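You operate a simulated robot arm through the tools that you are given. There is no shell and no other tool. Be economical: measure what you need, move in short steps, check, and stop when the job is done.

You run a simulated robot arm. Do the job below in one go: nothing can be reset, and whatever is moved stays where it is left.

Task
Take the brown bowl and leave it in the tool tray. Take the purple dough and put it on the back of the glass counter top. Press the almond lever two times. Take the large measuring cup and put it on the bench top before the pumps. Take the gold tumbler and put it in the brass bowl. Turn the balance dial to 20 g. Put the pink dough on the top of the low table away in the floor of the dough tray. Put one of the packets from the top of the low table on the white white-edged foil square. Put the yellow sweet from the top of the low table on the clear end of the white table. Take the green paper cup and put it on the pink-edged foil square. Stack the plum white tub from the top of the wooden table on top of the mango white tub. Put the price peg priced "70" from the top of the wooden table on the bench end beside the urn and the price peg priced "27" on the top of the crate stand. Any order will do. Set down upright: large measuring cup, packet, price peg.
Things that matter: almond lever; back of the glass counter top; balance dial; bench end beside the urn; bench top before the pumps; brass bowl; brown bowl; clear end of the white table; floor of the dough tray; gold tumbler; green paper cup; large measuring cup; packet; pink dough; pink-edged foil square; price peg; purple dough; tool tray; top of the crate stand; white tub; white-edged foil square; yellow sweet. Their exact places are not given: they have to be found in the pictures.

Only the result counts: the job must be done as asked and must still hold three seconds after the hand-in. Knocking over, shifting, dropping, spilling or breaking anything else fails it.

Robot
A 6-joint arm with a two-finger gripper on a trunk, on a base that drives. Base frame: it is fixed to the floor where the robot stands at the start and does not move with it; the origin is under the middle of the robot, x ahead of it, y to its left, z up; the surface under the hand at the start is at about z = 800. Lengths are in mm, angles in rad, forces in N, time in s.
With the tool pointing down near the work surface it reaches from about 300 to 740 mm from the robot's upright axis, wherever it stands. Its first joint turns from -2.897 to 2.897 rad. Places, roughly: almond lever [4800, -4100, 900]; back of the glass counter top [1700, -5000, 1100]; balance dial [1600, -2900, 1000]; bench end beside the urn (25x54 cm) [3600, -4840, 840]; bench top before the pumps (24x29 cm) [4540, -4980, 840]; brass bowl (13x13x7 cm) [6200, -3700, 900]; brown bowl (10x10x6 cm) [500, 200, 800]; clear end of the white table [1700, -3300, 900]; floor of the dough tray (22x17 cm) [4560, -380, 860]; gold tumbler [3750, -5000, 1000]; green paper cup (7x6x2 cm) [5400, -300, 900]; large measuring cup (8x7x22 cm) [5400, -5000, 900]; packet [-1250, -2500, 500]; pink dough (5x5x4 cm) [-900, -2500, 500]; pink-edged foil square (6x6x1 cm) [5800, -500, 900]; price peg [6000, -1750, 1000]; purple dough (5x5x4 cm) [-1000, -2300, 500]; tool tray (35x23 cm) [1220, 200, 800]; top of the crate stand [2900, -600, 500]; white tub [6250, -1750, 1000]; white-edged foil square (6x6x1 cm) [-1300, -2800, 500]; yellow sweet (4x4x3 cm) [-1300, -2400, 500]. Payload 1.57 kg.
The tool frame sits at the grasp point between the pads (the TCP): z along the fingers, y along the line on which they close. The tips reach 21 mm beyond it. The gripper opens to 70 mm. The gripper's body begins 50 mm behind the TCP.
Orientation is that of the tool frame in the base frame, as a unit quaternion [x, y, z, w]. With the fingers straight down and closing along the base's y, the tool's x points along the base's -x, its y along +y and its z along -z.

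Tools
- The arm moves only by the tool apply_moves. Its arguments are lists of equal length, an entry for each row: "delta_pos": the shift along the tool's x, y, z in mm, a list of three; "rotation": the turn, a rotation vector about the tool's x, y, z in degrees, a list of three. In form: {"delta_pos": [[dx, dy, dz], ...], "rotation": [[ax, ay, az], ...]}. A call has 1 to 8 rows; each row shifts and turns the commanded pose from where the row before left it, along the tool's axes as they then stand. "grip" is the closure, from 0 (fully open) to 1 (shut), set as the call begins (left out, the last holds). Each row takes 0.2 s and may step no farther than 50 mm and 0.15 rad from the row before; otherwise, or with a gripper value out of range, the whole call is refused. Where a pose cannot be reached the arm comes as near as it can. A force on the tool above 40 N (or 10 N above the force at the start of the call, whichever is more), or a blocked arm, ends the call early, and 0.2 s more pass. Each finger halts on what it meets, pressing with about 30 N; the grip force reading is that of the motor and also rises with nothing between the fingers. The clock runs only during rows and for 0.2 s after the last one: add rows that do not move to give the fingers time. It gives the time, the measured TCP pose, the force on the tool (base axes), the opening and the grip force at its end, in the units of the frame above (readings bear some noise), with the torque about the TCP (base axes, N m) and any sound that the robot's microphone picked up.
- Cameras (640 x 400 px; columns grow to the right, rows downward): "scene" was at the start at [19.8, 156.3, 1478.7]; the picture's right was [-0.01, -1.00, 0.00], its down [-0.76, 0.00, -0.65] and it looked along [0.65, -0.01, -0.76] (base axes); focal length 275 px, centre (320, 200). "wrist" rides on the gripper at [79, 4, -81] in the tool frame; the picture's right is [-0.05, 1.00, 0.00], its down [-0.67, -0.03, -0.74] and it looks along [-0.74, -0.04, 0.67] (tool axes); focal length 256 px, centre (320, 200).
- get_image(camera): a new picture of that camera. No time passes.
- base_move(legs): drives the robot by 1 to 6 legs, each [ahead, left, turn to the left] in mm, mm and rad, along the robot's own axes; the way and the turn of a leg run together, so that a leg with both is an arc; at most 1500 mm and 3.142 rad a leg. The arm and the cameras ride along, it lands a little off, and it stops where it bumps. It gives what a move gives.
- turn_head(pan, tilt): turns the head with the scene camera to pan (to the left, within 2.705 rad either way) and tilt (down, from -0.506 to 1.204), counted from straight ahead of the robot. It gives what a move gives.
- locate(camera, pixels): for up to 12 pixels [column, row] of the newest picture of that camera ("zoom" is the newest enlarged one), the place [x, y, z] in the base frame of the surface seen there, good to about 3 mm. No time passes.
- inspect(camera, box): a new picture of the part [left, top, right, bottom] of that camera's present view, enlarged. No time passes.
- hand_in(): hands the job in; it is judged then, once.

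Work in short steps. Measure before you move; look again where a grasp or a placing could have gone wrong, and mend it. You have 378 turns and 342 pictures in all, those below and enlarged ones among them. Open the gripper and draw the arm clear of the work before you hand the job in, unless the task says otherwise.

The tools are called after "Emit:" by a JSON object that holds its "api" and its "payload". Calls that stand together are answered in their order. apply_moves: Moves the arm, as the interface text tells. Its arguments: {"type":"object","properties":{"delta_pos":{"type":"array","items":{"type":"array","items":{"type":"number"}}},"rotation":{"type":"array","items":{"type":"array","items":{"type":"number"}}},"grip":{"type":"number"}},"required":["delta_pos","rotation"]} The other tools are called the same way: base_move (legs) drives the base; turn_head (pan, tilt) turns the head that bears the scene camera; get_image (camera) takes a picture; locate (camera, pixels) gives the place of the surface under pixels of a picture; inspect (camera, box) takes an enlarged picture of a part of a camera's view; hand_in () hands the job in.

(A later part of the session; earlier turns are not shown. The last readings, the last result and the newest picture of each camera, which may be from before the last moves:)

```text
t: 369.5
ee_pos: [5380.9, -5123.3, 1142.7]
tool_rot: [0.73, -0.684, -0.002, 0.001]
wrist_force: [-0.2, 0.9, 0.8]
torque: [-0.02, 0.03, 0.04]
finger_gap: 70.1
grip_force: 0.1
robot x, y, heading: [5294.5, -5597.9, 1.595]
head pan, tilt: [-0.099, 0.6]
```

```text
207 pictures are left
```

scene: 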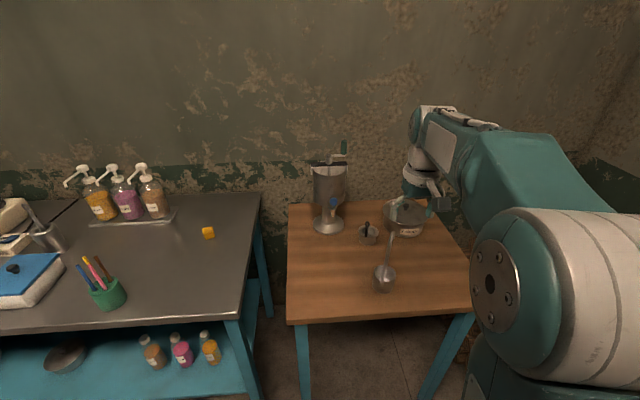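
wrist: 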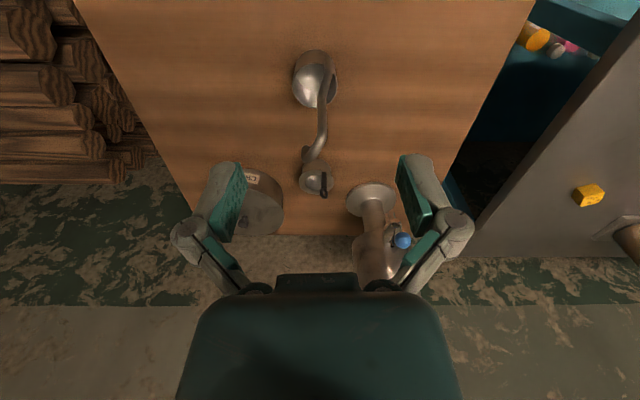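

Emit:
{"api": "inspect", "payload": {"camera": "scene", "box": [340, 180, 450, 310]}}

Emit:
{"api": "inspect", "payload": {"camera": "wrist", "box": [230, 20, 410, 220]}}

Emit:
{"api": "locate", "payload": {"camera": "wrist", "pixels": [[315, 75], [296, 80], [336, 80], [315, 103], [326, 65], [324, 100], [322, 130], [312, 150], [304, 158], [315, 180], [260, 30]]}}

```text
3.08 times, centred on (395, 245) of scene
```

zoom: 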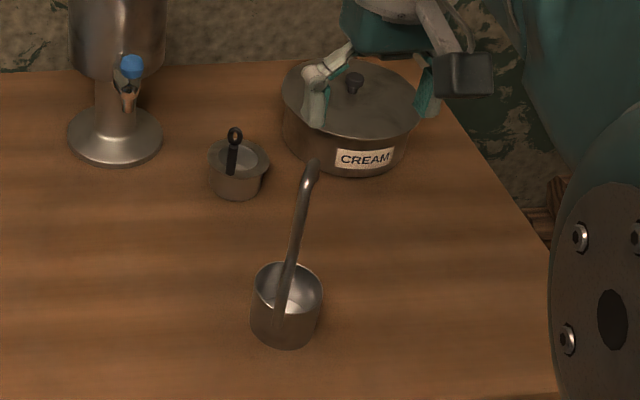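

```text
2.00 times, centred on (320, 120) of wrist
```

zoom: 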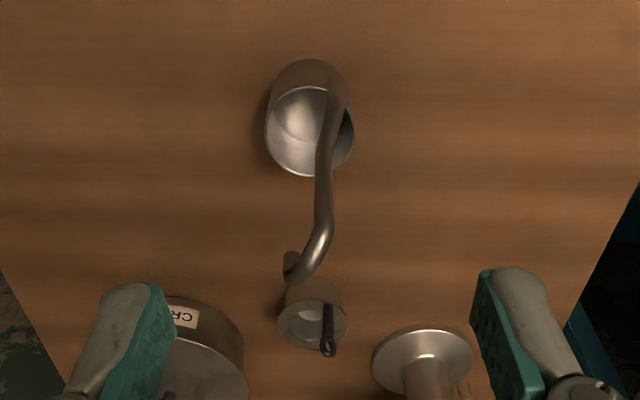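

```text
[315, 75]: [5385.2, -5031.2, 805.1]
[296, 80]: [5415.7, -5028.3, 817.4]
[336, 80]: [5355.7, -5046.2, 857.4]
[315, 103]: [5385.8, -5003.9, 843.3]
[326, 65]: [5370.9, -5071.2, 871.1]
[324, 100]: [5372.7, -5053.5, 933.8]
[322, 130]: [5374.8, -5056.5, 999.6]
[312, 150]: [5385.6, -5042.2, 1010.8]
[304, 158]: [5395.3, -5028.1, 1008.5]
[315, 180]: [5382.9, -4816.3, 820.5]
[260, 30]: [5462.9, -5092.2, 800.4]
```

The large cup: body (5385,-5037), rim z≈860, vertical handle rod at about (5374,-5056) with hook at z 1000–1011 bending over the cup. I'll grip the rod with fingers closing perpendicular to the hook plane; rotate 38° and move above.

Emit:
{"api": "apply_moves", "payload": {"delta_pos": [[0, 0, 0], [0, 0, 0], [0, 0, 0], [0, 0, 0], [0, 0, 0], [0, 0, 0]], "rotation": [[0, 0, 7.5], [0, 0, 7.5], [0, 0, 7.5], [0, 0, 7.5], [0, 0, 7.5], [0, 0, 0]]}}

Emit:
{"api": "get_image", "payload": {"camera": "wrist"}}

```text
t: 370.9
ee_pos: [5380.5, -5124.3, 1142.0]
tool_rot: [-0.47, 0.882, 0.001, -0.002]
wrist_force: [0.4, -0.5, 0.1]
torque: [-0.01, 0.0, 0.02]
finger_gap: 70.0
grip_force: 0.1
robot x, y, heading: [5293.2, -5600.5, 1.592]
head pan, tilt: [-0.099, 0.6]
```

```text
204 pictures are left
```

wrist: 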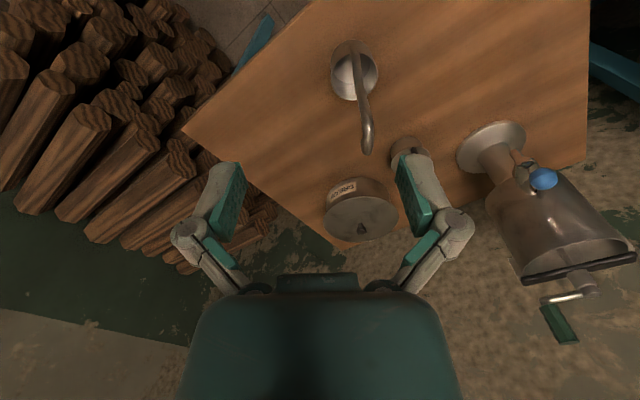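

Emit:
{"api": "inspect", "payload": {"camera": "wrist", "box": [310, 20, 430, 170]}}

Emit:
{"api": "locate", "payload": {"camera": "wrist", "pixels": [[358, 75], [360, 90], [363, 105], [365, 115], [366, 125], [368, 135], [370, 145], [369, 150], [337, 70], [375, 75], [350, 98]]}}

```text
2.67 times, centred on (370, 95) of wrist
```

zoom: 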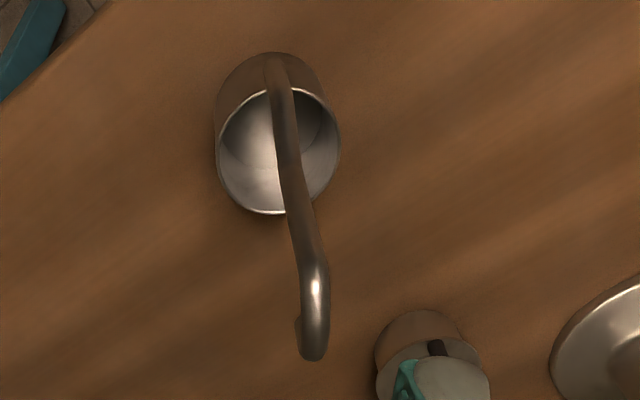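

```text
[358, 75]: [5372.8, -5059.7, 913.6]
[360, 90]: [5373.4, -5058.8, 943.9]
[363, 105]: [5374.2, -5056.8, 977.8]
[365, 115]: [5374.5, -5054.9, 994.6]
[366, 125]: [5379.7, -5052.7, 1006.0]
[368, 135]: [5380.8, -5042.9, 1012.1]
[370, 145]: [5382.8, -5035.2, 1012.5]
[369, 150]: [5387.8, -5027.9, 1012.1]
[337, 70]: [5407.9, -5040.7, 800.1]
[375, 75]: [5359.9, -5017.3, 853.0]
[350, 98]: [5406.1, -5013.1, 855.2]
```

Rod axis ≈ (5377,-5053), hook top 1012, plane ≈64°. I refine yaw, move above and descend to TCP z 976.

Emit:
{"api": "apply_moves", "payload": {"delta_pos": [[0, 0, 0], [-30.8, 17.6, 0], [-30.9, 17.7, 0], [0, 0, 40], [0, 0, 40], [0, 0, 0]], "rotation": [[0, 0, -7], [0, 0, 0], [0, 0, 0], [0, 0, 0], [0, 0, 0], [0, 0, 0]]}}

Emit:
{"api": "get_image", "payload": {"camera": "wrist"}}

Emit:
{"api": "get_image", "payload": {"camera": "scene"}}

```text
t: 372.3
ee_pos: [5379.1, -5053.9, 1062.7]
tool_rot: [-0.524, 0.852, 0.002, 0.0]
wrist_force: [0.3, -0.3, -0.4]
torque: [0.04, -0.01, 0.01]
finger_gap: 70.2
grip_force: 0.1
robot x, y, heading: [5294.6, -5598.1, 1.593]
head pan, tilt: [-0.099, 0.6]
```

```text
202 pictures are left
```

wrist: 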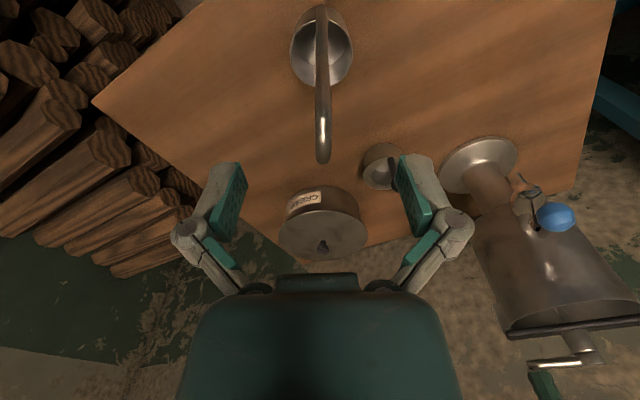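

```text
201 pictures are left
```

scene: 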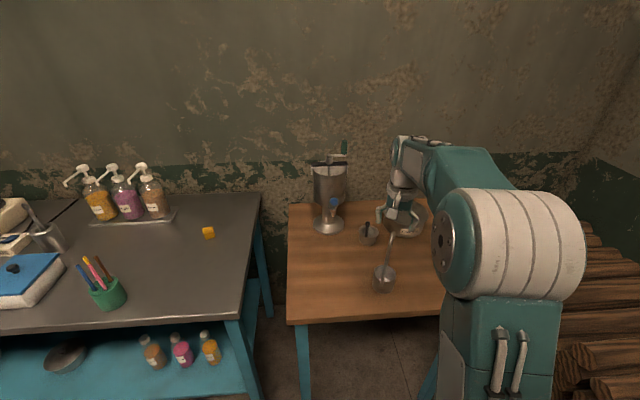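

The hook plane is exactly aligned. I descend to z 976 and grip the rod.

Emit:
{"api": "apply_moves", "payload": {"delta_pos": [[0, 0, 40], [0, 0, 30], [0, 0, 16], [0, 0, 0]], "rotation": [[0, 0, 0], [0, 0, 0], [0, 0, 0], [0, 0, 0]]}}

Emit:
{"api": "get_image", "payload": {"camera": "wrist"}}

```text
t: 373.3
ee_pos: [5378.0, -5053.4, 977.5]
tool_rot: [-0.523, 0.852, 0.002, -0.001]
wrist_force: [0.5, -0.1, 0.3]
torque: [-0.03, 0.0, 0.01]
finger_gap: 70.1
grip_force: 0.0
robot x, y, heading: [5293.0, -5602.0, 1.591]
head pan, tilt: [-0.099, 0.6]
```

```text
200 pictures are left
```

wrist: 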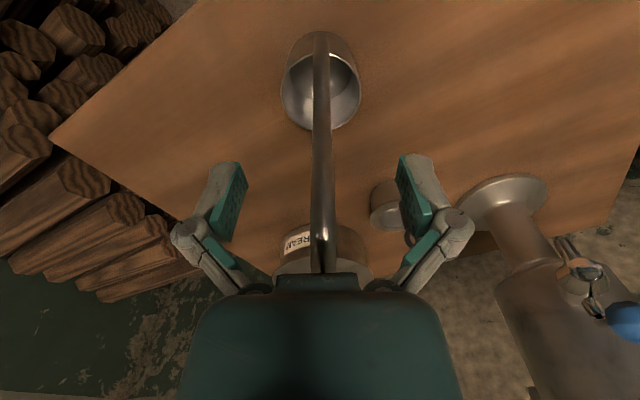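

Emit:
{"api": "apply_moves", "payload": {"delta_pos": [[0, 0, 0], [0, 0, 0], [0, 0, 0], [0, 0, 0]], "rotation": [[0, 0, 0], [0, 0, 0], [0, 0, 0], [0, 0, 0]], "grip": 1}}

Emit:
{"api": "get_image", "payload": {"camera": "wrist"}}

```text
t: 374.3
ee_pos: [5377.2, -5054.1, 978.4]
tool_rot: [-0.524, 0.852, 0.003, 0.0]
wrist_force: [0.1, -0.4, 19.3]
torque: [0.17, -0.12, -0.01]
finger_gap: 10.2
grip_force: 29.6
robot x, y, heading: [5294.0, -5601.7, 1.59]
head pan, tilt: [-0.099, 0.6]
```

```text
199 pictures are left
```

wrist: 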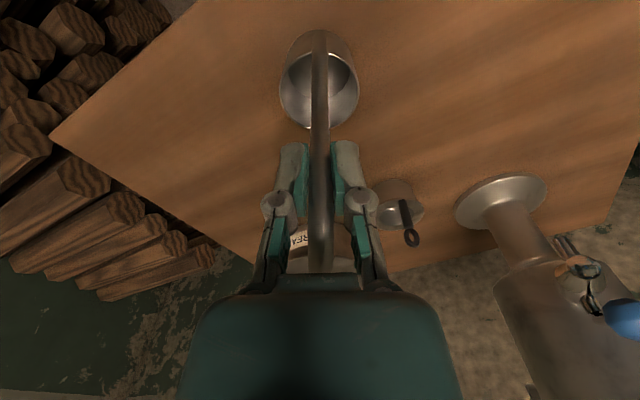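

Gripped (10.2 mm). I lift 230 mm and check it hangs straight.

Emit:
{"api": "apply_moves", "payload": {"delta_pos": [[0, 0, -30], [0, 0, -40], [0, 0, -40], [0, 0, -40], [0, 0, -40], [0, 0, -40], [0, 0, 0]], "rotation": [[0, 0, 0], [0, 0, 0], [0, 0, 0], [0, 0, 0], [0, 0, 0], [0, 0, 0], [0, 0, 0]]}}

Emit:
{"api": "get_image", "payload": {"camera": "scene"}}

Emit:
{"api": "get_image", "payload": {"camera": "wrist"}}

```text
t: 375.9
ee_pos: [5377.2, -5054.9, 1204.5]
tool_rot: [-0.524, 0.852, 0.001, -0.001]
wrist_force: [0.2, 0.0, -0.4]
torque: [-0.01, 0.03, 0.02]
finger_gap: 10.1
grip_force: 29.5
robot x, y, heading: [5290.8, -5597.1, 1.597]
head pan, tilt: [-0.099, 0.6]
```

```text
198 pictures are left
```

scene: 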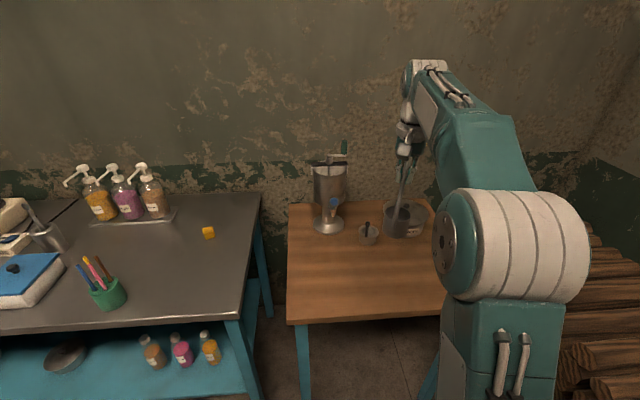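

```text
197 pictures are left
```

wrist: 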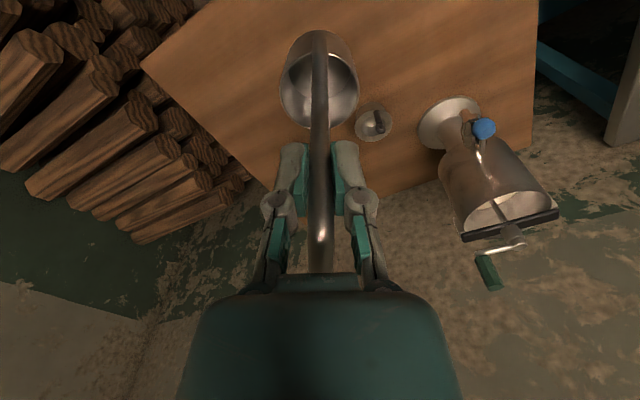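

Held straight. I survey the area before the pumps.

Emit:
{"api": "locate", "payload": {"camera": "scene", "pixels": [[140, 223], [95, 224], [180, 212], [150, 260], [120, 250], [200, 290], [208, 238], [110, 305], [60, 265], [50, 245], [90, 250]]}}

Emit:
{"api": "inspect", "payload": {"camera": "scene", "box": [0, 150, 270, 340]}}

```text
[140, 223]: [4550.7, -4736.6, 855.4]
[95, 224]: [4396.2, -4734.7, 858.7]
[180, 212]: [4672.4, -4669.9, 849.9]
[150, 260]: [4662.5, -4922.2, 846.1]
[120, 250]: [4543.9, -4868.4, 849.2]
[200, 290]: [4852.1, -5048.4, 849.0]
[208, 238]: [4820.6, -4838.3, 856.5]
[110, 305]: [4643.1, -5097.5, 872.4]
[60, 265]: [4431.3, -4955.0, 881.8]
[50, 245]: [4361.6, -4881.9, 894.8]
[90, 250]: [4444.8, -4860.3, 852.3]
```

```text
2.11 times, centred on (135, 245) of scene
```

zoom: 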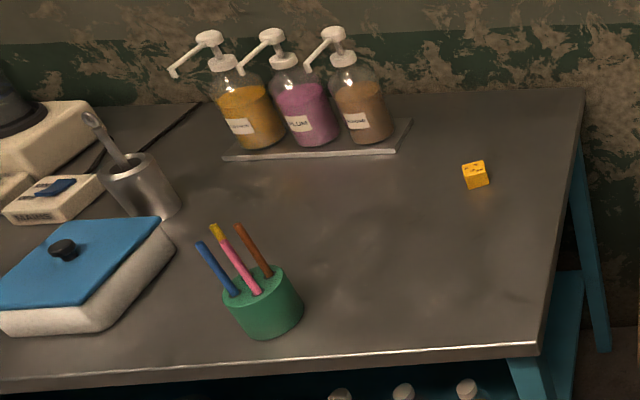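

Surface z 849; a clear spot is about (4550,-4930). I strafe left and check the pose.

Emit:
{"api": "base_move", "payload": {"legs": [[0, 0, -0.02], [0, 840, 0], [100, 0, 0]]}}

Emit:
{"api": "get_image", "payload": {"camera": "scene"}}

Emit:
{"api": "get_image", "payload": {"camera": "wrist"}}

```text
t: 381.4
ee_pos: [4562.4, -4955.6, 1204.4]
tool_rot: [-0.511, 0.86, 0.002, -0.003]
wrist_force: [0.6, 0.5, -1.4]
torque: [0.01, -0.01, -0.03]
finger_gap: 10.2
grip_force: 30.4
robot x, y, heading: [4462.9, -5496.8, 1.567]
head pan, tilt: [-0.099, 0.6]
```

```text
195 pictures are left
```

scene: 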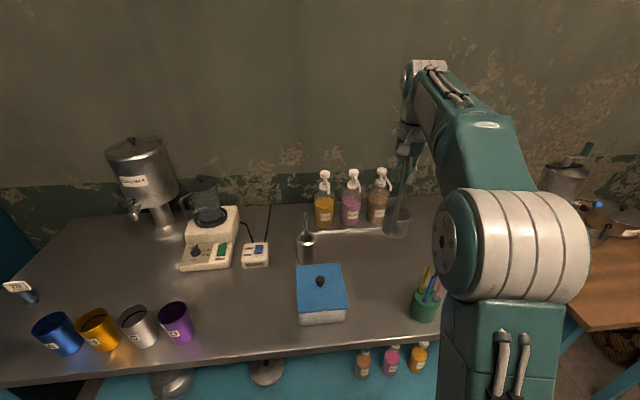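

```text
194 pictures are left
```

wrist: 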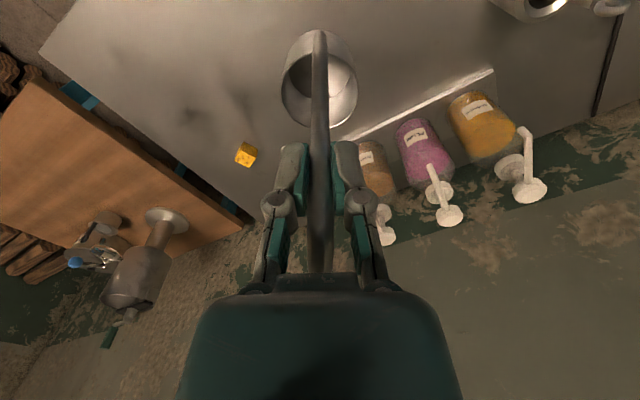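

I shift slightly left and descend toward z≈1035.

Emit:
{"api": "apply_moves", "payload": {"delta_pos": [[8, 15, 0], [0, 0, 45], [0, 0, 45], [0, 0, 45], [0, 0, 33], [0, 0, 0]], "rotation": [[0, 0, 0], [0, 0, 0], [0, 0, 0], [0, 0, 0], [0, 0, 0], [0, 0, 0]]}}

Emit:
{"api": "get_image", "payload": {"camera": "scene"}}

```text
t: 382.8
ee_pos: [4544.0, -4955.2, 1036.7]
tool_rot: [-0.512, 0.859, 0.001, 0.0]
wrist_force: [-1.0, 0.1, -0.9]
torque: [0.0, 0.03, -0.01]
finger_gap: 10.2
grip_force: 30.2
robot x, y, heading: [4462.5, -5500.0, 1.563]
head pan, tilt: [-0.099, 0.6]
```

```text
193 pictures are left
```

scene: 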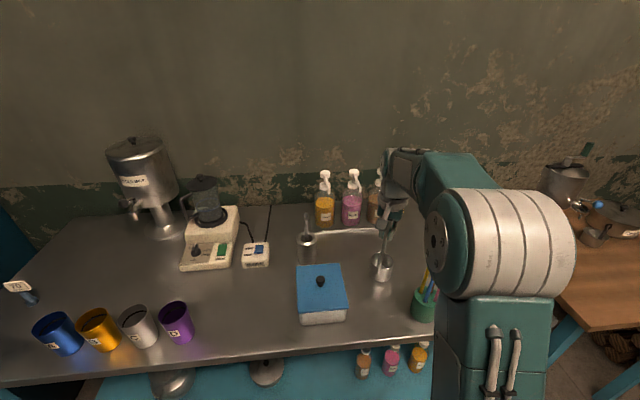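

Emit:
{"api": "apply_moves", "payload": {"delta_pos": [[0, 0, 5], [0, 0, 2], [0, 0, 1.5], [0, 0, 1], [0, 0, 0]], "rotation": [[0, 0, 0], [0, 0, 0], [0, 0, 0], [0, 0, 0], [0, 0, 0]]}}

Emit:
{"api": "inspect", "payload": {"camera": "scene", "box": [340, 180, 430, 300]}}

```text
t: 384.0
ee_pos: [4543.1, -4956.1, 1028.4]
tool_rot: [-0.511, 0.859, 0.003, 0.0]
wrist_force: [-1.1, -4.0, 17.4]
torque: [-0.13, 0.07, 0.01]
finger_gap: 10.1
grip_force: 30.4
robot x, y, heading: [4465.5, -5500.0, 1.566]
head pan, tilt: [-0.099, 0.6]
```

```text
3.33 times, centred on (385, 240) of scene
```

zoom: 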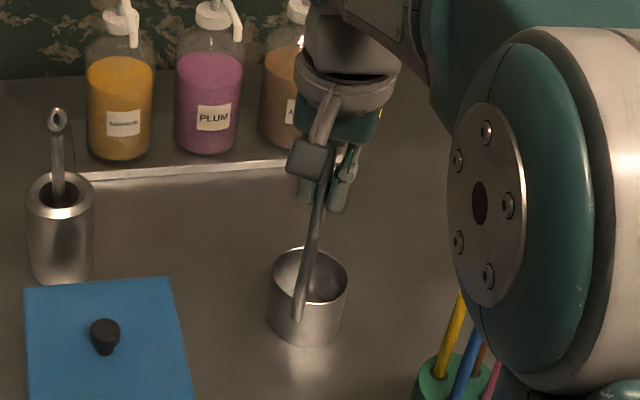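

Contact (17 N), cup upright. I ease, open and rise straight.

Emit:
{"api": "apply_moves", "payload": {"delta_pos": [[0, 0, -1], [0, 0, 0], [0, 0, 0], [0, 0, 0]], "rotation": [[0, 0, 0], [0, 0, 0], [0, 0, 0], [0, 0, 0]], "grip": 0}}

Emit:
{"api": "apply_moves", "payload": {"delta_pos": [[0, 0, -40], [0, 0, -45], [0, 0, -45], [0, 0, -45], [0, 0, 0]], "rotation": [[0, 0, 0], [0, 0, 0], [0, 0, 0], [0, 0, 0], [0, 0, 0]]}}

Emit:
{"api": "get_image", "payload": {"camera": "scene"}}

Emit:
{"api": "get_image", "payload": {"camera": "wrist"}}

```text
t: 385.0
ee_pos: [4543.1, -4956.5, 1028.5]
tool_rot: [-0.512, 0.859, 0.001, -0.001]
wrist_force: [-1.1, 0.4, 0.2]
torque: [0.0, -0.03, -0.03]
finger_gap: 70.0
grip_force: 0.1
robot x, y, heading: [4463.1, -5498.4, 1.561]
head pan, tilt: [-0.099, 0.6]
```

```text
t: 386.2
ee_pos: [4545.1, -4954.6, 1204.5]
tool_rot: [-0.51, 0.86, 0.002, -0.001]
wrist_force: [0.3, -0.1, 0.6]
torque: [0.05, -0.03, 0.02]
finger_gap: 70.0
grip_force: 0.1
robot x, y, heading: [4463.1, -5494.8, 1.566]
head pan, tilt: [-0.099, 0.6]
```

```text
191 pictures are left
```

scene: 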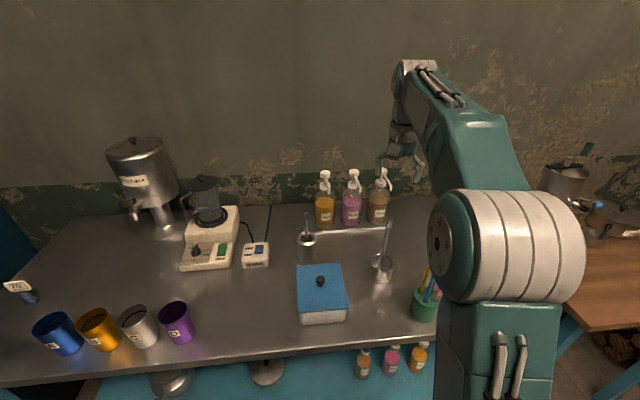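

```text
190 pictures are left
```

wrist: 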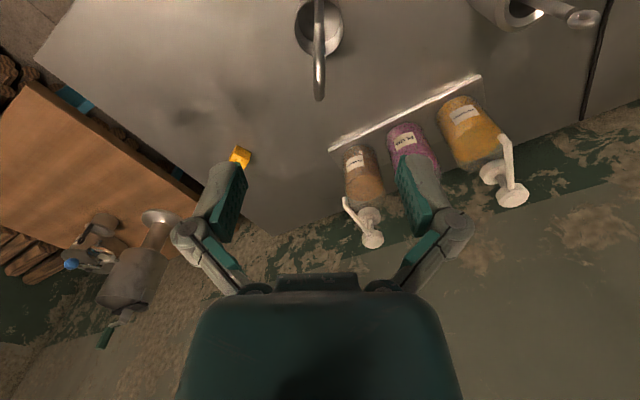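

Large cup stands upright before the pumps. I restore the wrist yaw and strafe left toward the gold tumbler "B".

Emit:
{"api": "apply_moves", "payload": {"delta_pos": [[0, 0, 0], [0, 0, 0], [0, 0, 0], [0, 0, 0], [0, 0, 0]], "rotation": [[0, 0, -7.1], [0, 0, -7.1], [0, 0, -7.1], [0, 0, -7.0], [0, 0, 0]]}}

Emit:
{"api": "base_move", "payload": {"legs": [[-150, 0, 0], [0, 480, 0]]}}

Emit:
{"api": "turn_head", "payload": {"pan": 0.2, "tilt": 0.75}}

Emit:
{"api": "get_image", "payload": {"camera": "scene"}}

```text
t: 387.4
ee_pos: [4544.3, -4956.3, 1202.1]
tool_rot: [-0.707, 0.708, 0.002, -0.001]
wrist_force: [-0.2, 0.3, -0.3]
torque: [0.0, 0.03, -0.03]
finger_gap: 69.8
grip_force: 0.0
robot x, y, heading: [4462.2, -5496.9, 1.563]
head pan, tilt: [-0.099, 0.6]
```

```text
t: 391.2
ee_pos: [4074.7, -5102.8, 1201.7]
tool_rot: [-0.705, 0.71, 0.002, -0.001]
wrist_force: [0.1, 0.0, 0.0]
torque: [0.0, -0.01, 0.02]
finger_gap: 70.3
grip_force: 0.1
robot x, y, heading: [3991.0, -5642.3, 1.558]
head pan, tilt: [-0.099, 0.6]
```

```text
t: 392.0
ee_pos: [4072.0, -5102.4, 1203.1]
tool_rot: [-0.704, 0.71, 0.002, 0.0]
wrist_force: [0.3, -0.1, -0.3]
torque: [0.0, -0.02, -0.02]
finger_gap: 69.8
grip_force: 0.1
robot x, y, heading: [3990.2, -5643.5, 1.559]
head pan, tilt: [0.201, 0.75]
```

```text
189 pictures are left
```

scene: 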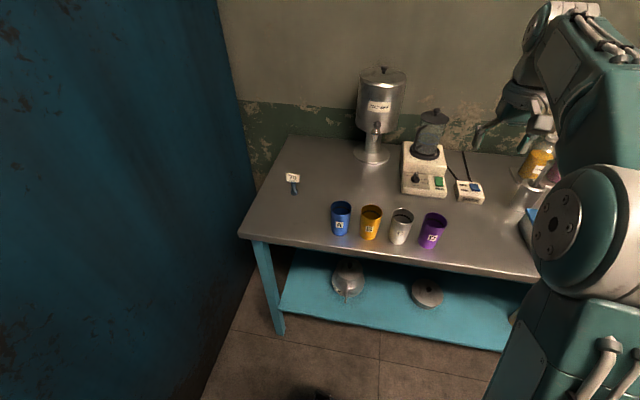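

Emit:
{"api": "inspect", "payload": {"camera": "scene", "box": [315, 190, 465, 260]}}

Emit:
{"api": "locate", "payload": {"camera": "zoom", "pixels": [[195, 75], [279, 78], [237, 65], [237, 102], [232, 205], [237, 180], [190, 130], [275, 140], [150, 70], [327, 85], [70, 65], [237, 85]]}}

```text
4.27 times, centred on (390, 225) of scene
```

zoom: 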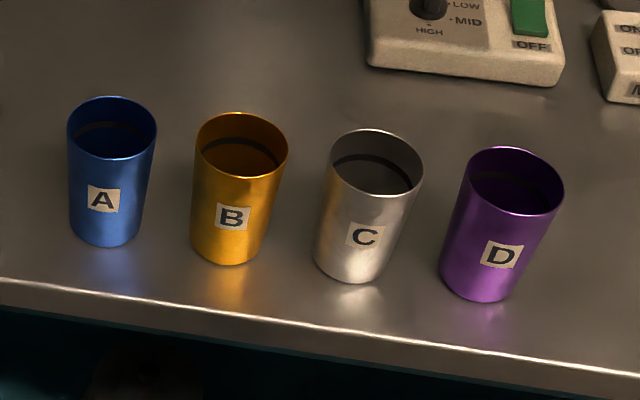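

```text
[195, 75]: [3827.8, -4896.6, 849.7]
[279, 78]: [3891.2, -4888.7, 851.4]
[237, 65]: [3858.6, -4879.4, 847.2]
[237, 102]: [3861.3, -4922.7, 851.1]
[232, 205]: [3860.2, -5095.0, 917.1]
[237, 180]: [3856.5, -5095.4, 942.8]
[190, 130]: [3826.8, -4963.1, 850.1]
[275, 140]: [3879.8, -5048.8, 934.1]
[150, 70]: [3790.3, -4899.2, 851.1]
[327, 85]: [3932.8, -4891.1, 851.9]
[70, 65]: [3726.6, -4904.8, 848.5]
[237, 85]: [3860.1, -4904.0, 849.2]
```

Emit:
{"api": "locate", "payload": {"camera": "zoom", "pixels": [[197, 146], [286, 150], [242, 115], [242, 176], [228, 264], [192, 245], [262, 255], [222, 155], [153, 126], [331, 165], [105, 245], [350, 282]]}}

```text
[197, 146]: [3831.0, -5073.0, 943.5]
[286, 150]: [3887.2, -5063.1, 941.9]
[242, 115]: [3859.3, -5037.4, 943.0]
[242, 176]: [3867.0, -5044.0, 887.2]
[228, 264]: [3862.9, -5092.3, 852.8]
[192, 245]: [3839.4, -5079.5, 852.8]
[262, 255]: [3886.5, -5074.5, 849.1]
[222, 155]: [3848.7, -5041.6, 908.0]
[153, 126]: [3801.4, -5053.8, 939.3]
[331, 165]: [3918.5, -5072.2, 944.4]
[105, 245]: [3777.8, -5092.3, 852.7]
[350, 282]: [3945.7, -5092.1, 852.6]
```

Gold tumbler B: centre (3860,-5066), Ø58, rim z 943, neighbours 28 mm off. As the brass bowl is inside a shelf, I'll grip with the tool tilted 60° forward. First back off, line up in x, then tilt.

Emit:
{"api": "apply_moves", "payload": {"delta_pos": [[48, 0, 0], [48, 0, 0], [48, 0, 0], [0, 43, 0], [0, 43, 0], [0, 43, 0], [0, 43, 0], [0, 40, 0]], "rotation": [[0, 0, 0], [0, 0, 0], [0, 0, 0], [0, 0, 0], [0, 0, 0], [0, 0, 0], [0, 0, 0], [0, 0, 0]]}}

Emit:
{"api": "apply_moves", "payload": {"delta_pos": [[0, 0, 0], [0, 0, 0], [0, 0, 0], [0, 0, 0], [0, 0, 0], [0, 0, 0], [0, 0, 0], [0, 0, 0]], "rotation": [[0, -7.5, 0], [0, -7.5, 0], [0, -7.5, 0], [0, -7.5, 0], [0, -7.5, 0], [0, -7.5, 0], [0, -7.5, 0], [0, -7.5, 0]]}}

Emit:
{"api": "get_image", "payload": {"camera": "scene"}}

Emit:
{"api": "get_image", "payload": {"camera": "wrist"}}

```text
t: 393.8
ee_pos: [3855.5, -5244.3, 1203.1]
tool_rot: [-0.705, 0.71, 0.001, -0.001]
wrist_force: [-0.4, 0.7, -0.3]
torque: [-0.01, 0.0, 0.01]
finger_gap: 69.9
grip_force: 0.1
robot x, y, heading: [3991.2, -5639.4, 1.556]
head pan, tilt: [0.201, 0.75]
```

```text
t: 395.6
ee_pos: [3857.5, -5246.8, 1202.4]
tool_rot: [-0.609, 0.614, 0.354, 0.355]
wrist_force: [0.1, 0.5, 0.1]
torque: [-0.04, -0.02, -0.04]
finger_gap: 70.0
grip_force: 0.0
robot x, y, heading: [3990.1, -5645.5, 1.559]
head pan, tilt: [0.201, 0.75]
```

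```text
187 pictures are left
```

scene: 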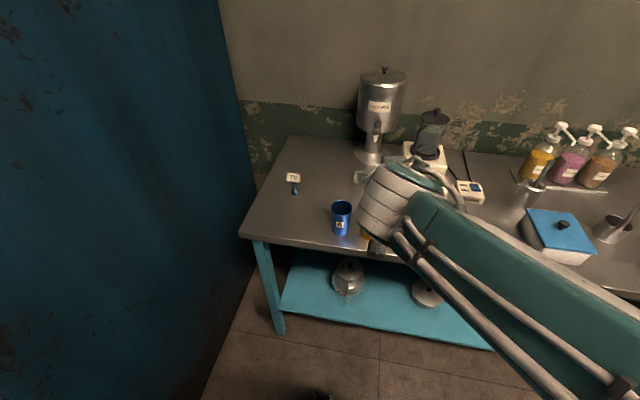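

```text
186 pictures are left
```

wrist: 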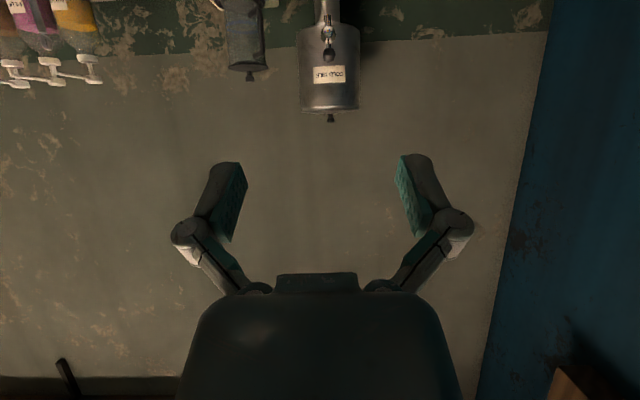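

Tilt is right (tool z = forward-down 30°). I go 60 mm forward and then straight down in front of the bench edge.

Emit:
{"api": "apply_moves", "payload": {"delta_pos": [[-15, 0, 26], [-15, 0, 26], [39.7, 0, 22.7], [39.7, 0, 22.7], [39.7, 0, 22.7], [39.7, 0, 22.7], [39.7, 0, 22.7], [0, 0, 0]], "rotation": [[0, 0, 0], [0, 0, 0], [0, 0, 0], [0, 0, 0], [0, 0, 0], [0, 0, 0], [0, 0, 0], [0, 0, 0]]}}

Emit:
{"api": "get_image", "payload": {"camera": "wrist"}}

Emit:
{"api": "get_image", "payload": {"camera": "scene"}}

```text
t: 397.4
ee_pos: [3857.9, -5185.7, 973.3]
tool_rot: [-0.61, 0.614, 0.354, 0.355]
wrist_force: [0.7, 0.1, -0.1]
torque: [0.04, 0.0, -0.01]
finger_gap: 69.7
grip_force: 0.1
robot x, y, heading: [3990.9, -5643.0, 1.555]
head pan, tilt: [0.201, 0.75]
```

```text
185 pictures are left
```

wrist: 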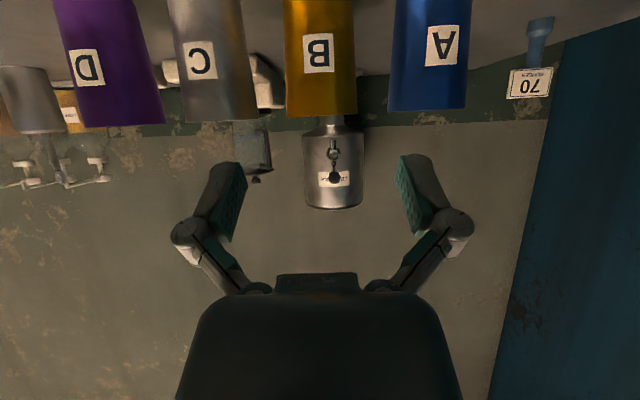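

```text
184 pictures are left
```

scene: 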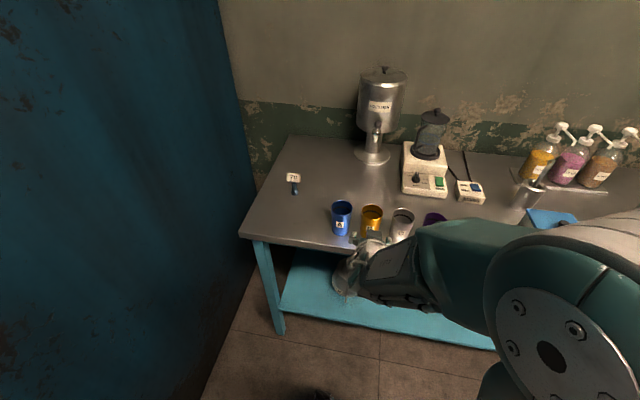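

B is centred between the fingers. I lower to z 927, then advance 120 mm.

Emit:
{"api": "apply_moves", "payload": {"delta_pos": [[39.8, 0, 22.8], [-20, 0, 34.7], [-20, 0, 34.7], [0, 0, 0]], "rotation": [[0, 0, 0], [0, 0, 0], [0, 0, 0], [0, 0, 0]]}}

Emit:
{"api": "get_image", "payload": {"camera": "wrist"}}

Emit:
{"api": "inspect", "payload": {"camera": "scene", "box": [310, 180, 470, 300]}}

```text
t: 398.4
ee_pos: [3857.4, -5105.4, 929.1]
tool_rot: [-0.61, 0.614, 0.354, 0.354]
wrist_force: [0.5, -0.2, -0.9]
torque: [0.01, 0.07, -0.02]
finger_gap: 69.9
grip_force: 0.1
robot x, y, heading: [3986.5, -5647.6, 1.553]
head pan, tilt: [0.201, 0.75]
```

```text
183 pictures are left
```

wrist: 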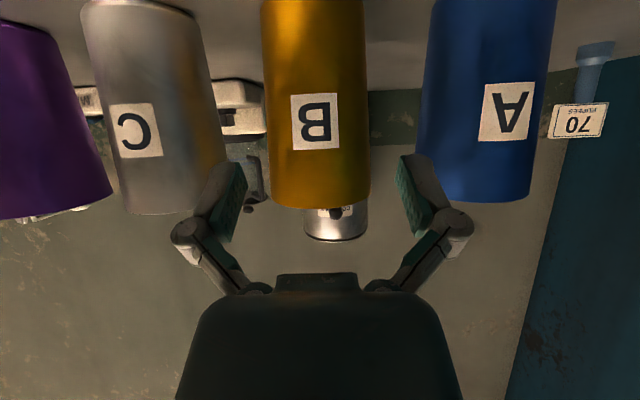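

```text
3.33 times, centred on (390, 240) of scene
```

zoom: 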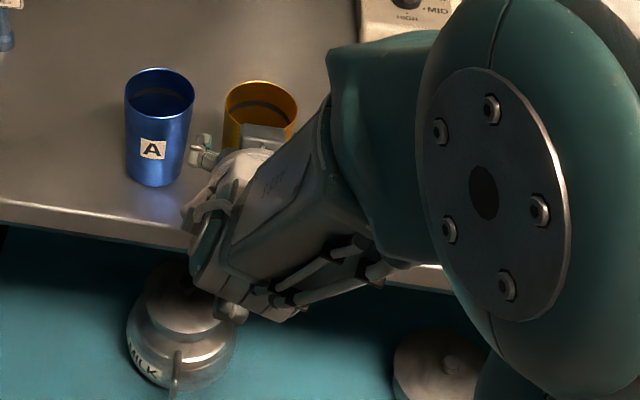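

Fingers are in the gaps. I advance the last 40 mm, then close.

Emit:
{"api": "apply_moves", "payload": {"delta_pos": [[-10, 0, 17.3], [-10, 0, 17.3], [0, 0, 0]], "rotation": [[0, 0, 0], [0, 0, 0], [0, 0, 0]]}}

Emit:
{"api": "get_image", "payload": {"camera": "wrist"}}

```text
t: 399.2
ee_pos: [3857.0, -5066.1, 929.3]
tool_rot: [-0.61, 0.615, 0.353, 0.355]
wrist_force: [-0.4, -0.2, -0.1]
torque: [0.03, 0.01, 0.01]
finger_gap: 69.9
grip_force: 0.1
robot x, y, heading: [3988.1, -5638.2, 1.561]
head pan, tilt: [0.201, 0.75]
```

```text
181 pictures are left
```

wrist: 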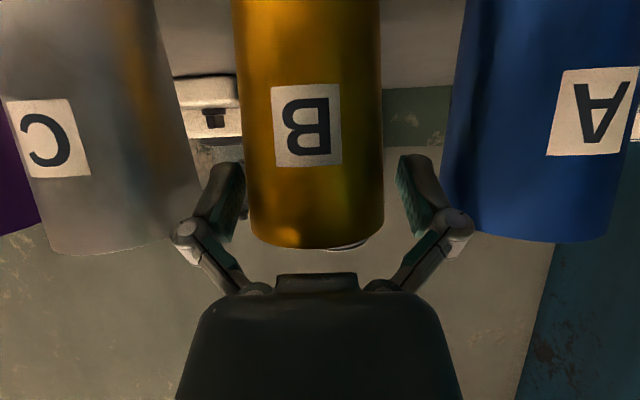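

Emit:
{"api": "apply_moves", "payload": {"delta_pos": [[0, 0, 0], [0, 0, 0], [0, 0, 0]], "rotation": [[0, 0, 0], [0, 0, 0], [0, 0, 0]], "grip": 1}}

Emit:
{"api": "get_image", "payload": {"camera": "wrist"}}

```text
t: 400.0
ee_pos: [3857.0, -5066.8, 930.0]
tool_rot: [-0.609, 0.614, 0.355, 0.356]
wrist_force: [1.9, 0.5, 7.1]
torque: [0.03, 0.09, -0.06]
finger_gap: 57.6
grip_force: 29.9
robot x, y, heading: [3988.1, -5648.1, 1.556]
head pan, tilt: [0.201, 0.75]
```

```text
180 pictures are left
```

wrist: 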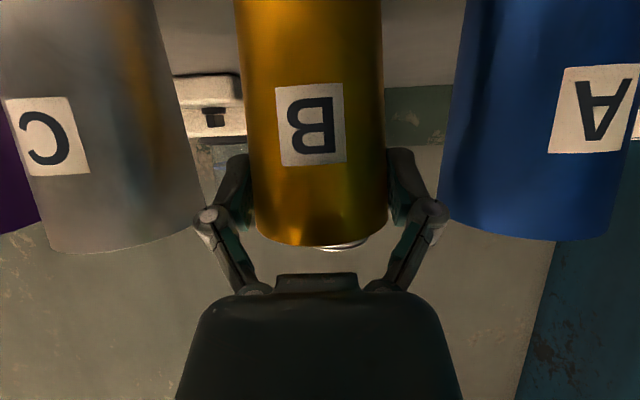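

Gripped (57.6 mm). I lift vertically 180 mm, then back off.

Emit:
{"api": "apply_moves", "payload": {"delta_pos": [[-26, 0, -14.9], [-39, 0, -22.3], [-39, 0, -22.3], [-39, 0, -22.3], [-13, 0, -7.5], [22.5, 0, -39], [22.5, 0, -39], [0, 0, 0]], "rotation": [[0, 0, 0], [0, 0, 0], [0, 0, 0], [0, 0, 0], [0, 0, 0], [0, 0, 0], [0, 0, 0], [0, 0, 0]]}}

Emit:
{"api": "get_image", "payload": {"camera": "wrist"}}

Emit:
{"api": "get_image", "payload": {"camera": "scene"}}

```text
t: 401.8
ee_pos: [3856.5, -5156.3, 1107.3]
tool_rot: [-0.609, 0.615, 0.353, 0.355]
wrist_force: [0.1, -0.4, -1.4]
torque: [0.01, 0.01, 0.02]
finger_gap: 57.6
grip_force: 29.9
robot x, y, heading: [3988.0, -5643.1, 1.557]
head pan, tilt: [0.201, 0.75]
```

```text
179 pictures are left
```

wrist: 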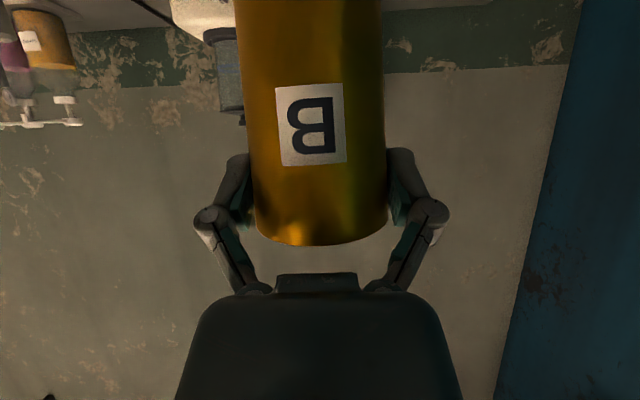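

```text
178 pictures are left
```

scene: 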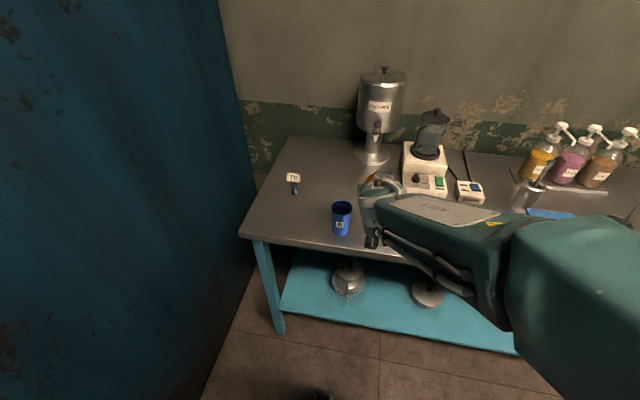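

Tumbler held upright. I drive back out of this room to the aisle.

Emit:
{"api": "base_move", "payload": {"legs": [[-780, 0, 0], [0, 0, 1.585], [1500, 0, 0], [0, 0, -1.571]]}}

```text
t: 420.8
ee_pos: [2329.7, -6014.7, 1107.7]
tool_rot: [0.627, -0.597, -0.363, -0.344]
wrist_force: [0.6, -0.1, -0.6]
torque: [0.0, 0.01, -0.01]
finger_gap: 57.4
grip_force: 29.9
robot x, y, heading: [2491.6, -6493.1, 1.62]
head pan, tilt: [0.201, 0.75]
```

Emit:
{"api": "base_move", "payload": {"legs": [[0, 0, -0.05], [1500, 0, 0], [1500, 0, 0], [0, 0, -1.571]]}}

```text
t: 439.5
ee_pos: [3064.5, -3362.8, 1108.5]
tool_rot: [0.008, 0.866, -0.003, 0.5]
wrist_force: [0.4, 0.7, -0.4]
torque: [0.03, 0.0, 0.01]
finger_gap: 57.5
grip_force: 29.8
robot x, y, heading: [2572.7, -3483.8, -0.02]
head pan, tilt: [0.201, 0.75]
```

Emit:
{"api": "base_move", "payload": {"legs": [[0, 0, 0.02], [1500, 0, 0], [1200, 0, 0]]}}

Emit:
{"api": "turn_head", "payload": {"pan": -0.15, "tilt": 0.5}}

Emit:
{"api": "get_image", "payload": {"camera": "scene"}}

```text
t: 453.2
ee_pos: [5820.6, -3437.4, 1107.5]
tool_rot: [0.01, 0.866, -0.004, 0.501]
wrist_force: [-0.8, 0.1, -0.3]
torque: [0.0, 0.03, -0.02]
finger_gap: 57.5
grip_force: 30.5
robot x, y, heading: [5331.2, -3562.1, -0.028]
head pan, tilt: [0.201, 0.75]
```

```text
t: 454.1
ee_pos: [5820.5, -3438.1, 1107.6]
tool_rot: [0.011, 0.865, -0.005, 0.501]
wrist_force: [0.3, -0.1, -0.2]
torque: [-0.04, 0.0, -0.01]
finger_gap: 57.3
grip_force: 30.3
robot x, y, heading: [5334.3, -3562.2, -0.031]
head pan, tilt: [-0.15, 0.499]
```

```text
177 pictures are left
```

scene: 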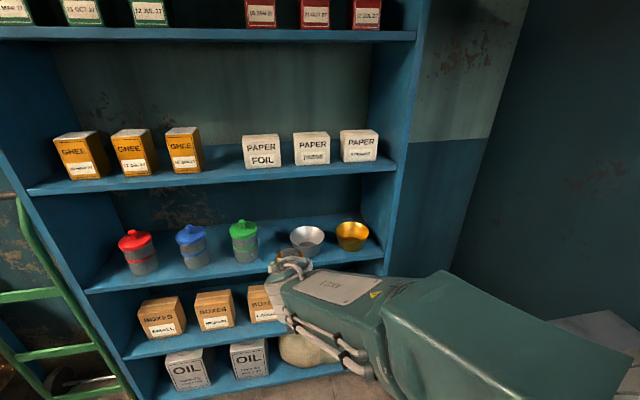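

The brass bowl is at scene (352,235), beside a steel bowl. I measure bowl and shelves.

Emit:
{"api": "inspect", "payload": {"camera": "scene", "box": [270, 170, 410, 290]}}

Emit:
{"api": "locate", "payload": {"camera": "scene", "pixels": [[336, 228], [369, 229], [352, 222], [352, 245], [352, 251], [383, 258], [370, 262], [380, 165], [355, 172], [325, 238], [306, 235], [384, 240]]}}

```text
3.33 times, centred on (340, 230) of scene
```

zoom: 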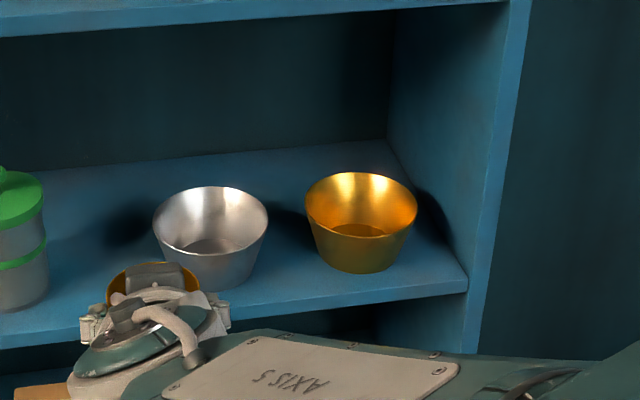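

```text
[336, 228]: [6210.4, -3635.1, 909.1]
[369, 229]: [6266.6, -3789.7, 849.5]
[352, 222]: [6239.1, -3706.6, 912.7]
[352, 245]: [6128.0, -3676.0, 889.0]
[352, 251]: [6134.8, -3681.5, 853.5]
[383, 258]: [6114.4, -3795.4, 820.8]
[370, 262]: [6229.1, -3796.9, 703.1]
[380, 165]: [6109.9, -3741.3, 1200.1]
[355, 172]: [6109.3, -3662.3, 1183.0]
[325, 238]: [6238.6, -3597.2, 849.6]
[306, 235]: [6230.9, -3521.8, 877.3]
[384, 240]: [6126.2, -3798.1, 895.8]
```

Shelf surface z 849, bowl rim z 912, centre ≈ (6178,-3695), next shelf at 1183: fits. I drive a bit closer and right.

Emit:
{"api": "base_move", "payload": {"legs": [[0, 0, 0.03], [0, -150, 0], [190, 0, 0]]}}

Emit:
{"api": "get_image", "payload": {"camera": "scene"}}

Emit:
{"api": "get_image", "payload": {"camera": "wrist"}}

```text
t: 457.0
ee_pos: [6017.6, -3566.5, 1105.9]
tool_rot: [-0.009, 0.865, 0.007, 0.502]
wrist_force: [0.2, -1.5, -0.4]
torque: [0.01, 0.04, 0.09]
finger_gap: 57.1
grip_force: 29.5
robot x, y, heading: [5534.6, -3705.6, 0.02]
head pan, tilt: [-0.15, 0.499]
```

```text
175 pictures are left
```

scene: 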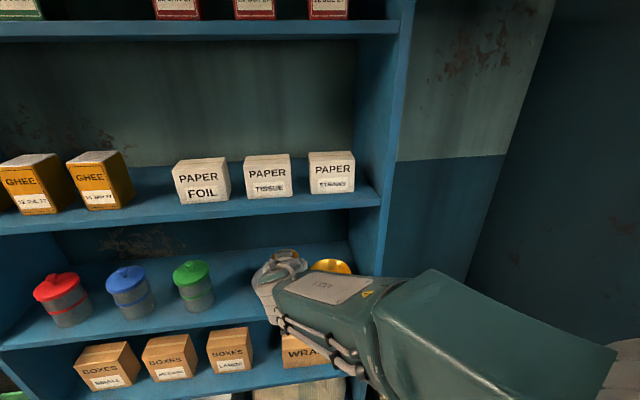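

```text
174 pictures are left
```

wrist: 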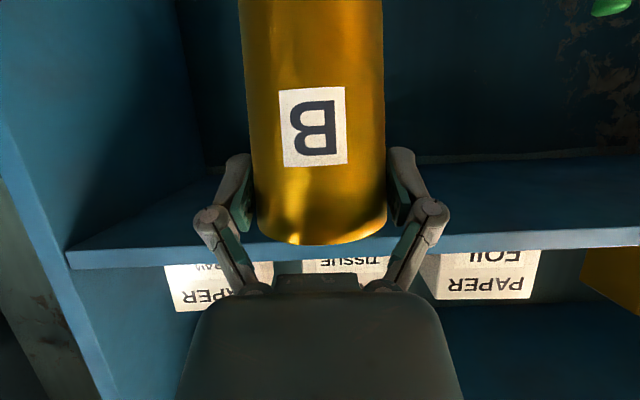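

Emit:
{"api": "apply_moves", "payload": {"delta_pos": [[0, -43, 0], [0, -43, 0], [0, -42, 0], [39.4, 0, 22.5], [36, 0, 20.6], [0, 0, 0]], "rotation": [[0, 0, 0], [0, 0, 0], [0, 0, 0], [0, 0, 0], [0, 0, 0], [0, 0, 0]]}}

Emit:
{"api": "get_image", "payload": {"camera": "scene"}}

Emit:
{"api": "get_image", "payload": {"camera": "wrist"}}

```text
t: 458.4
ee_pos: [6023.5, -3669.3, 1029.2]
tool_rot: [-0.013, 0.866, 0.003, 0.5]
wrist_force: [-0.5, -0.1, -1.0]
torque: [0.01, 0.0, 0.03]
finger_gap: 57.6
grip_force: 30.0
out of reach, approached as far as the arm can: row 5
robot x, y, heading: [5540.5, -3706.6, 0.024]
head pan, tilt: [-0.15, 0.499]
```

```text
173 pictures are left
```

scene: 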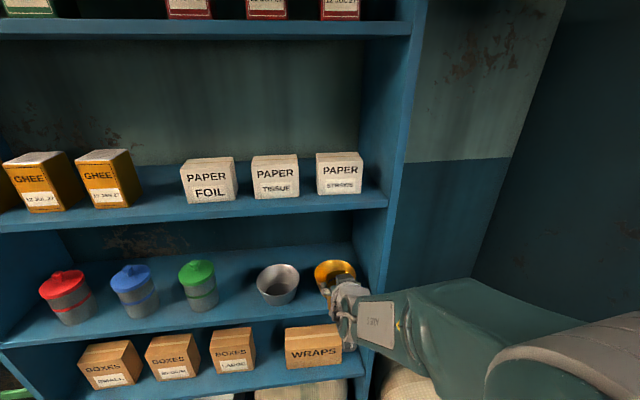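

```text
172 pictures are left
```

wrist: 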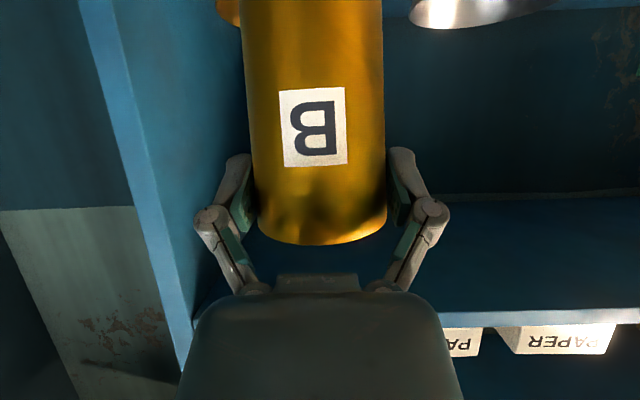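

A joint limit hinders straight-ahead; turning the robot 0.2 rad to the right will put the target to its left, as in the grasp. I do that.

Emit:
{"api": "base_move", "payload": {"legs": [[-40, 0, 0], [0, 0, -0.23]]}}

Emit:
{"api": "get_image", "payload": {"camera": "wrist"}}

Emit:
{"api": "get_image", "payload": {"camera": "scene"}}

```text
t: 460.1
ee_pos: [5962.1, -3706.0, 1030.2]
tool_rot: [0.132, 0.859, -0.03, 0.493]
wrist_force: [-0.2, -0.6, -0.8]
torque: [-0.01, 0.03, 0.02]
finger_gap: 57.5
grip_force: 30.2
robot x, y, heading: [5486.3, -3631.0, -0.128]
head pan, tilt: [-0.15, 0.499]
stopped in leg 2: the robot was blocked; the commanded pose is now the measured one
```

```text
171 pictures are left
```

wrist: 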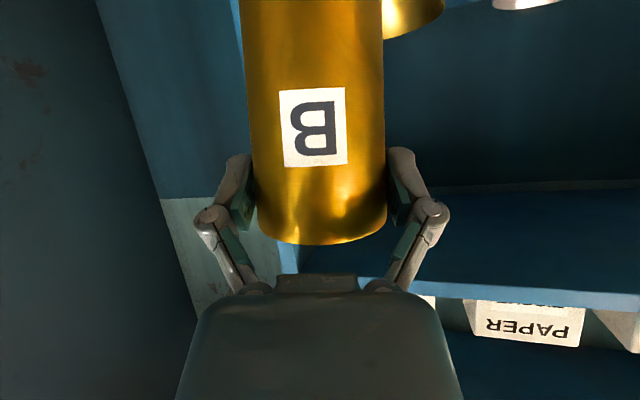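

```text
170 pictures are left
```

scene: 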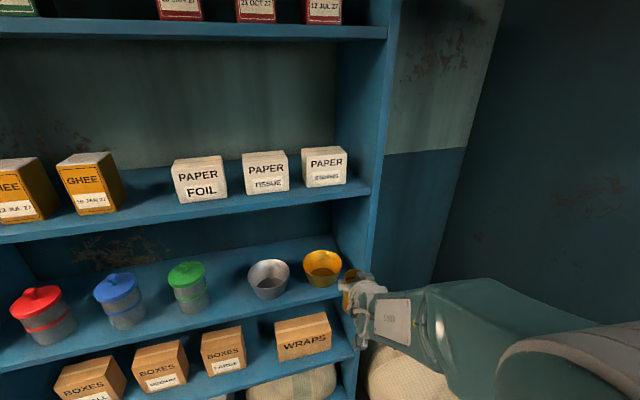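

Blocked in the turn. I look back right to see what was touched.

Emit:
{"api": "turn_head", "payload": {"pan": -1.8, "tilt": 0.8}}

Emit:
{"api": "get_image", "payload": {"camera": "scene"}}

Emit:
{"api": "turn_head", "payload": {"pan": -0.9, "tilt": 0.9}}

Emit:
{"api": "get_image", "payload": {"camera": "scene"}}

```text
t: 461.8
ee_pos: [5961.3, -3701.6, 1029.9]
tool_rot: [0.129, 0.86, -0.03, 0.493]
wrist_force: [0.1, 0.3, 0.3]
torque: [-0.01, 0.0, -0.02]
finger_gap: 57.3
grip_force: 30.1
robot x, y, heading: [5485.7, -3633.5, -0.132]
head pan, tilt: [-1.799, 0.799]
```

```text
169 pictures are left
```

scene: 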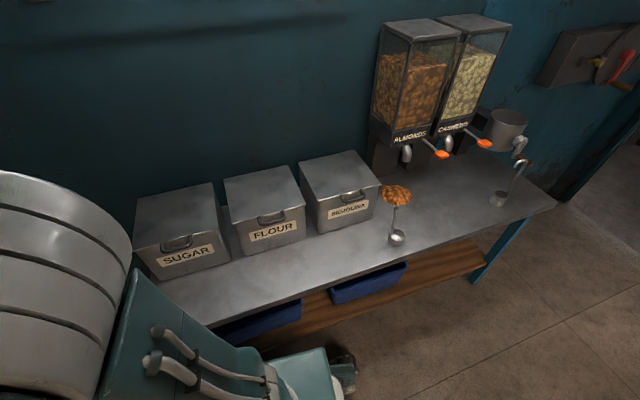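

```text
t: 463.0
ee_pos: [5962.6, -3702.9, 1031.6]
tool_rot: [0.13, 0.86, -0.03, 0.493]
wrist_force: [-0.4, -0.1, -0.9]
torque: [0.01, 0.02, 0.02]
finger_gap: 57.3
grip_force: 29.5
robot x, y, heading: [5484.7, -3636.6, -0.129]
head pan, tilt: [-0.901, 0.901]
```

```text
168 pictures are left
```

scene: 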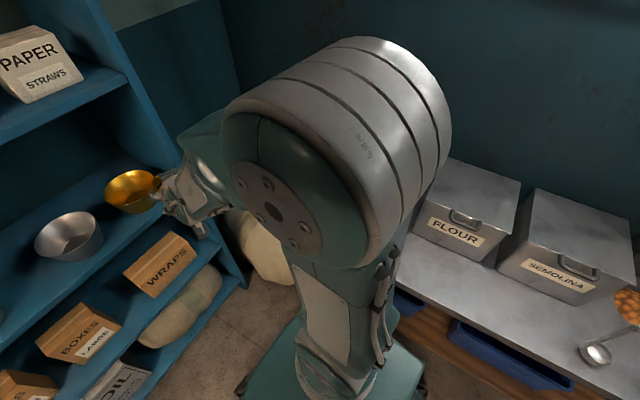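

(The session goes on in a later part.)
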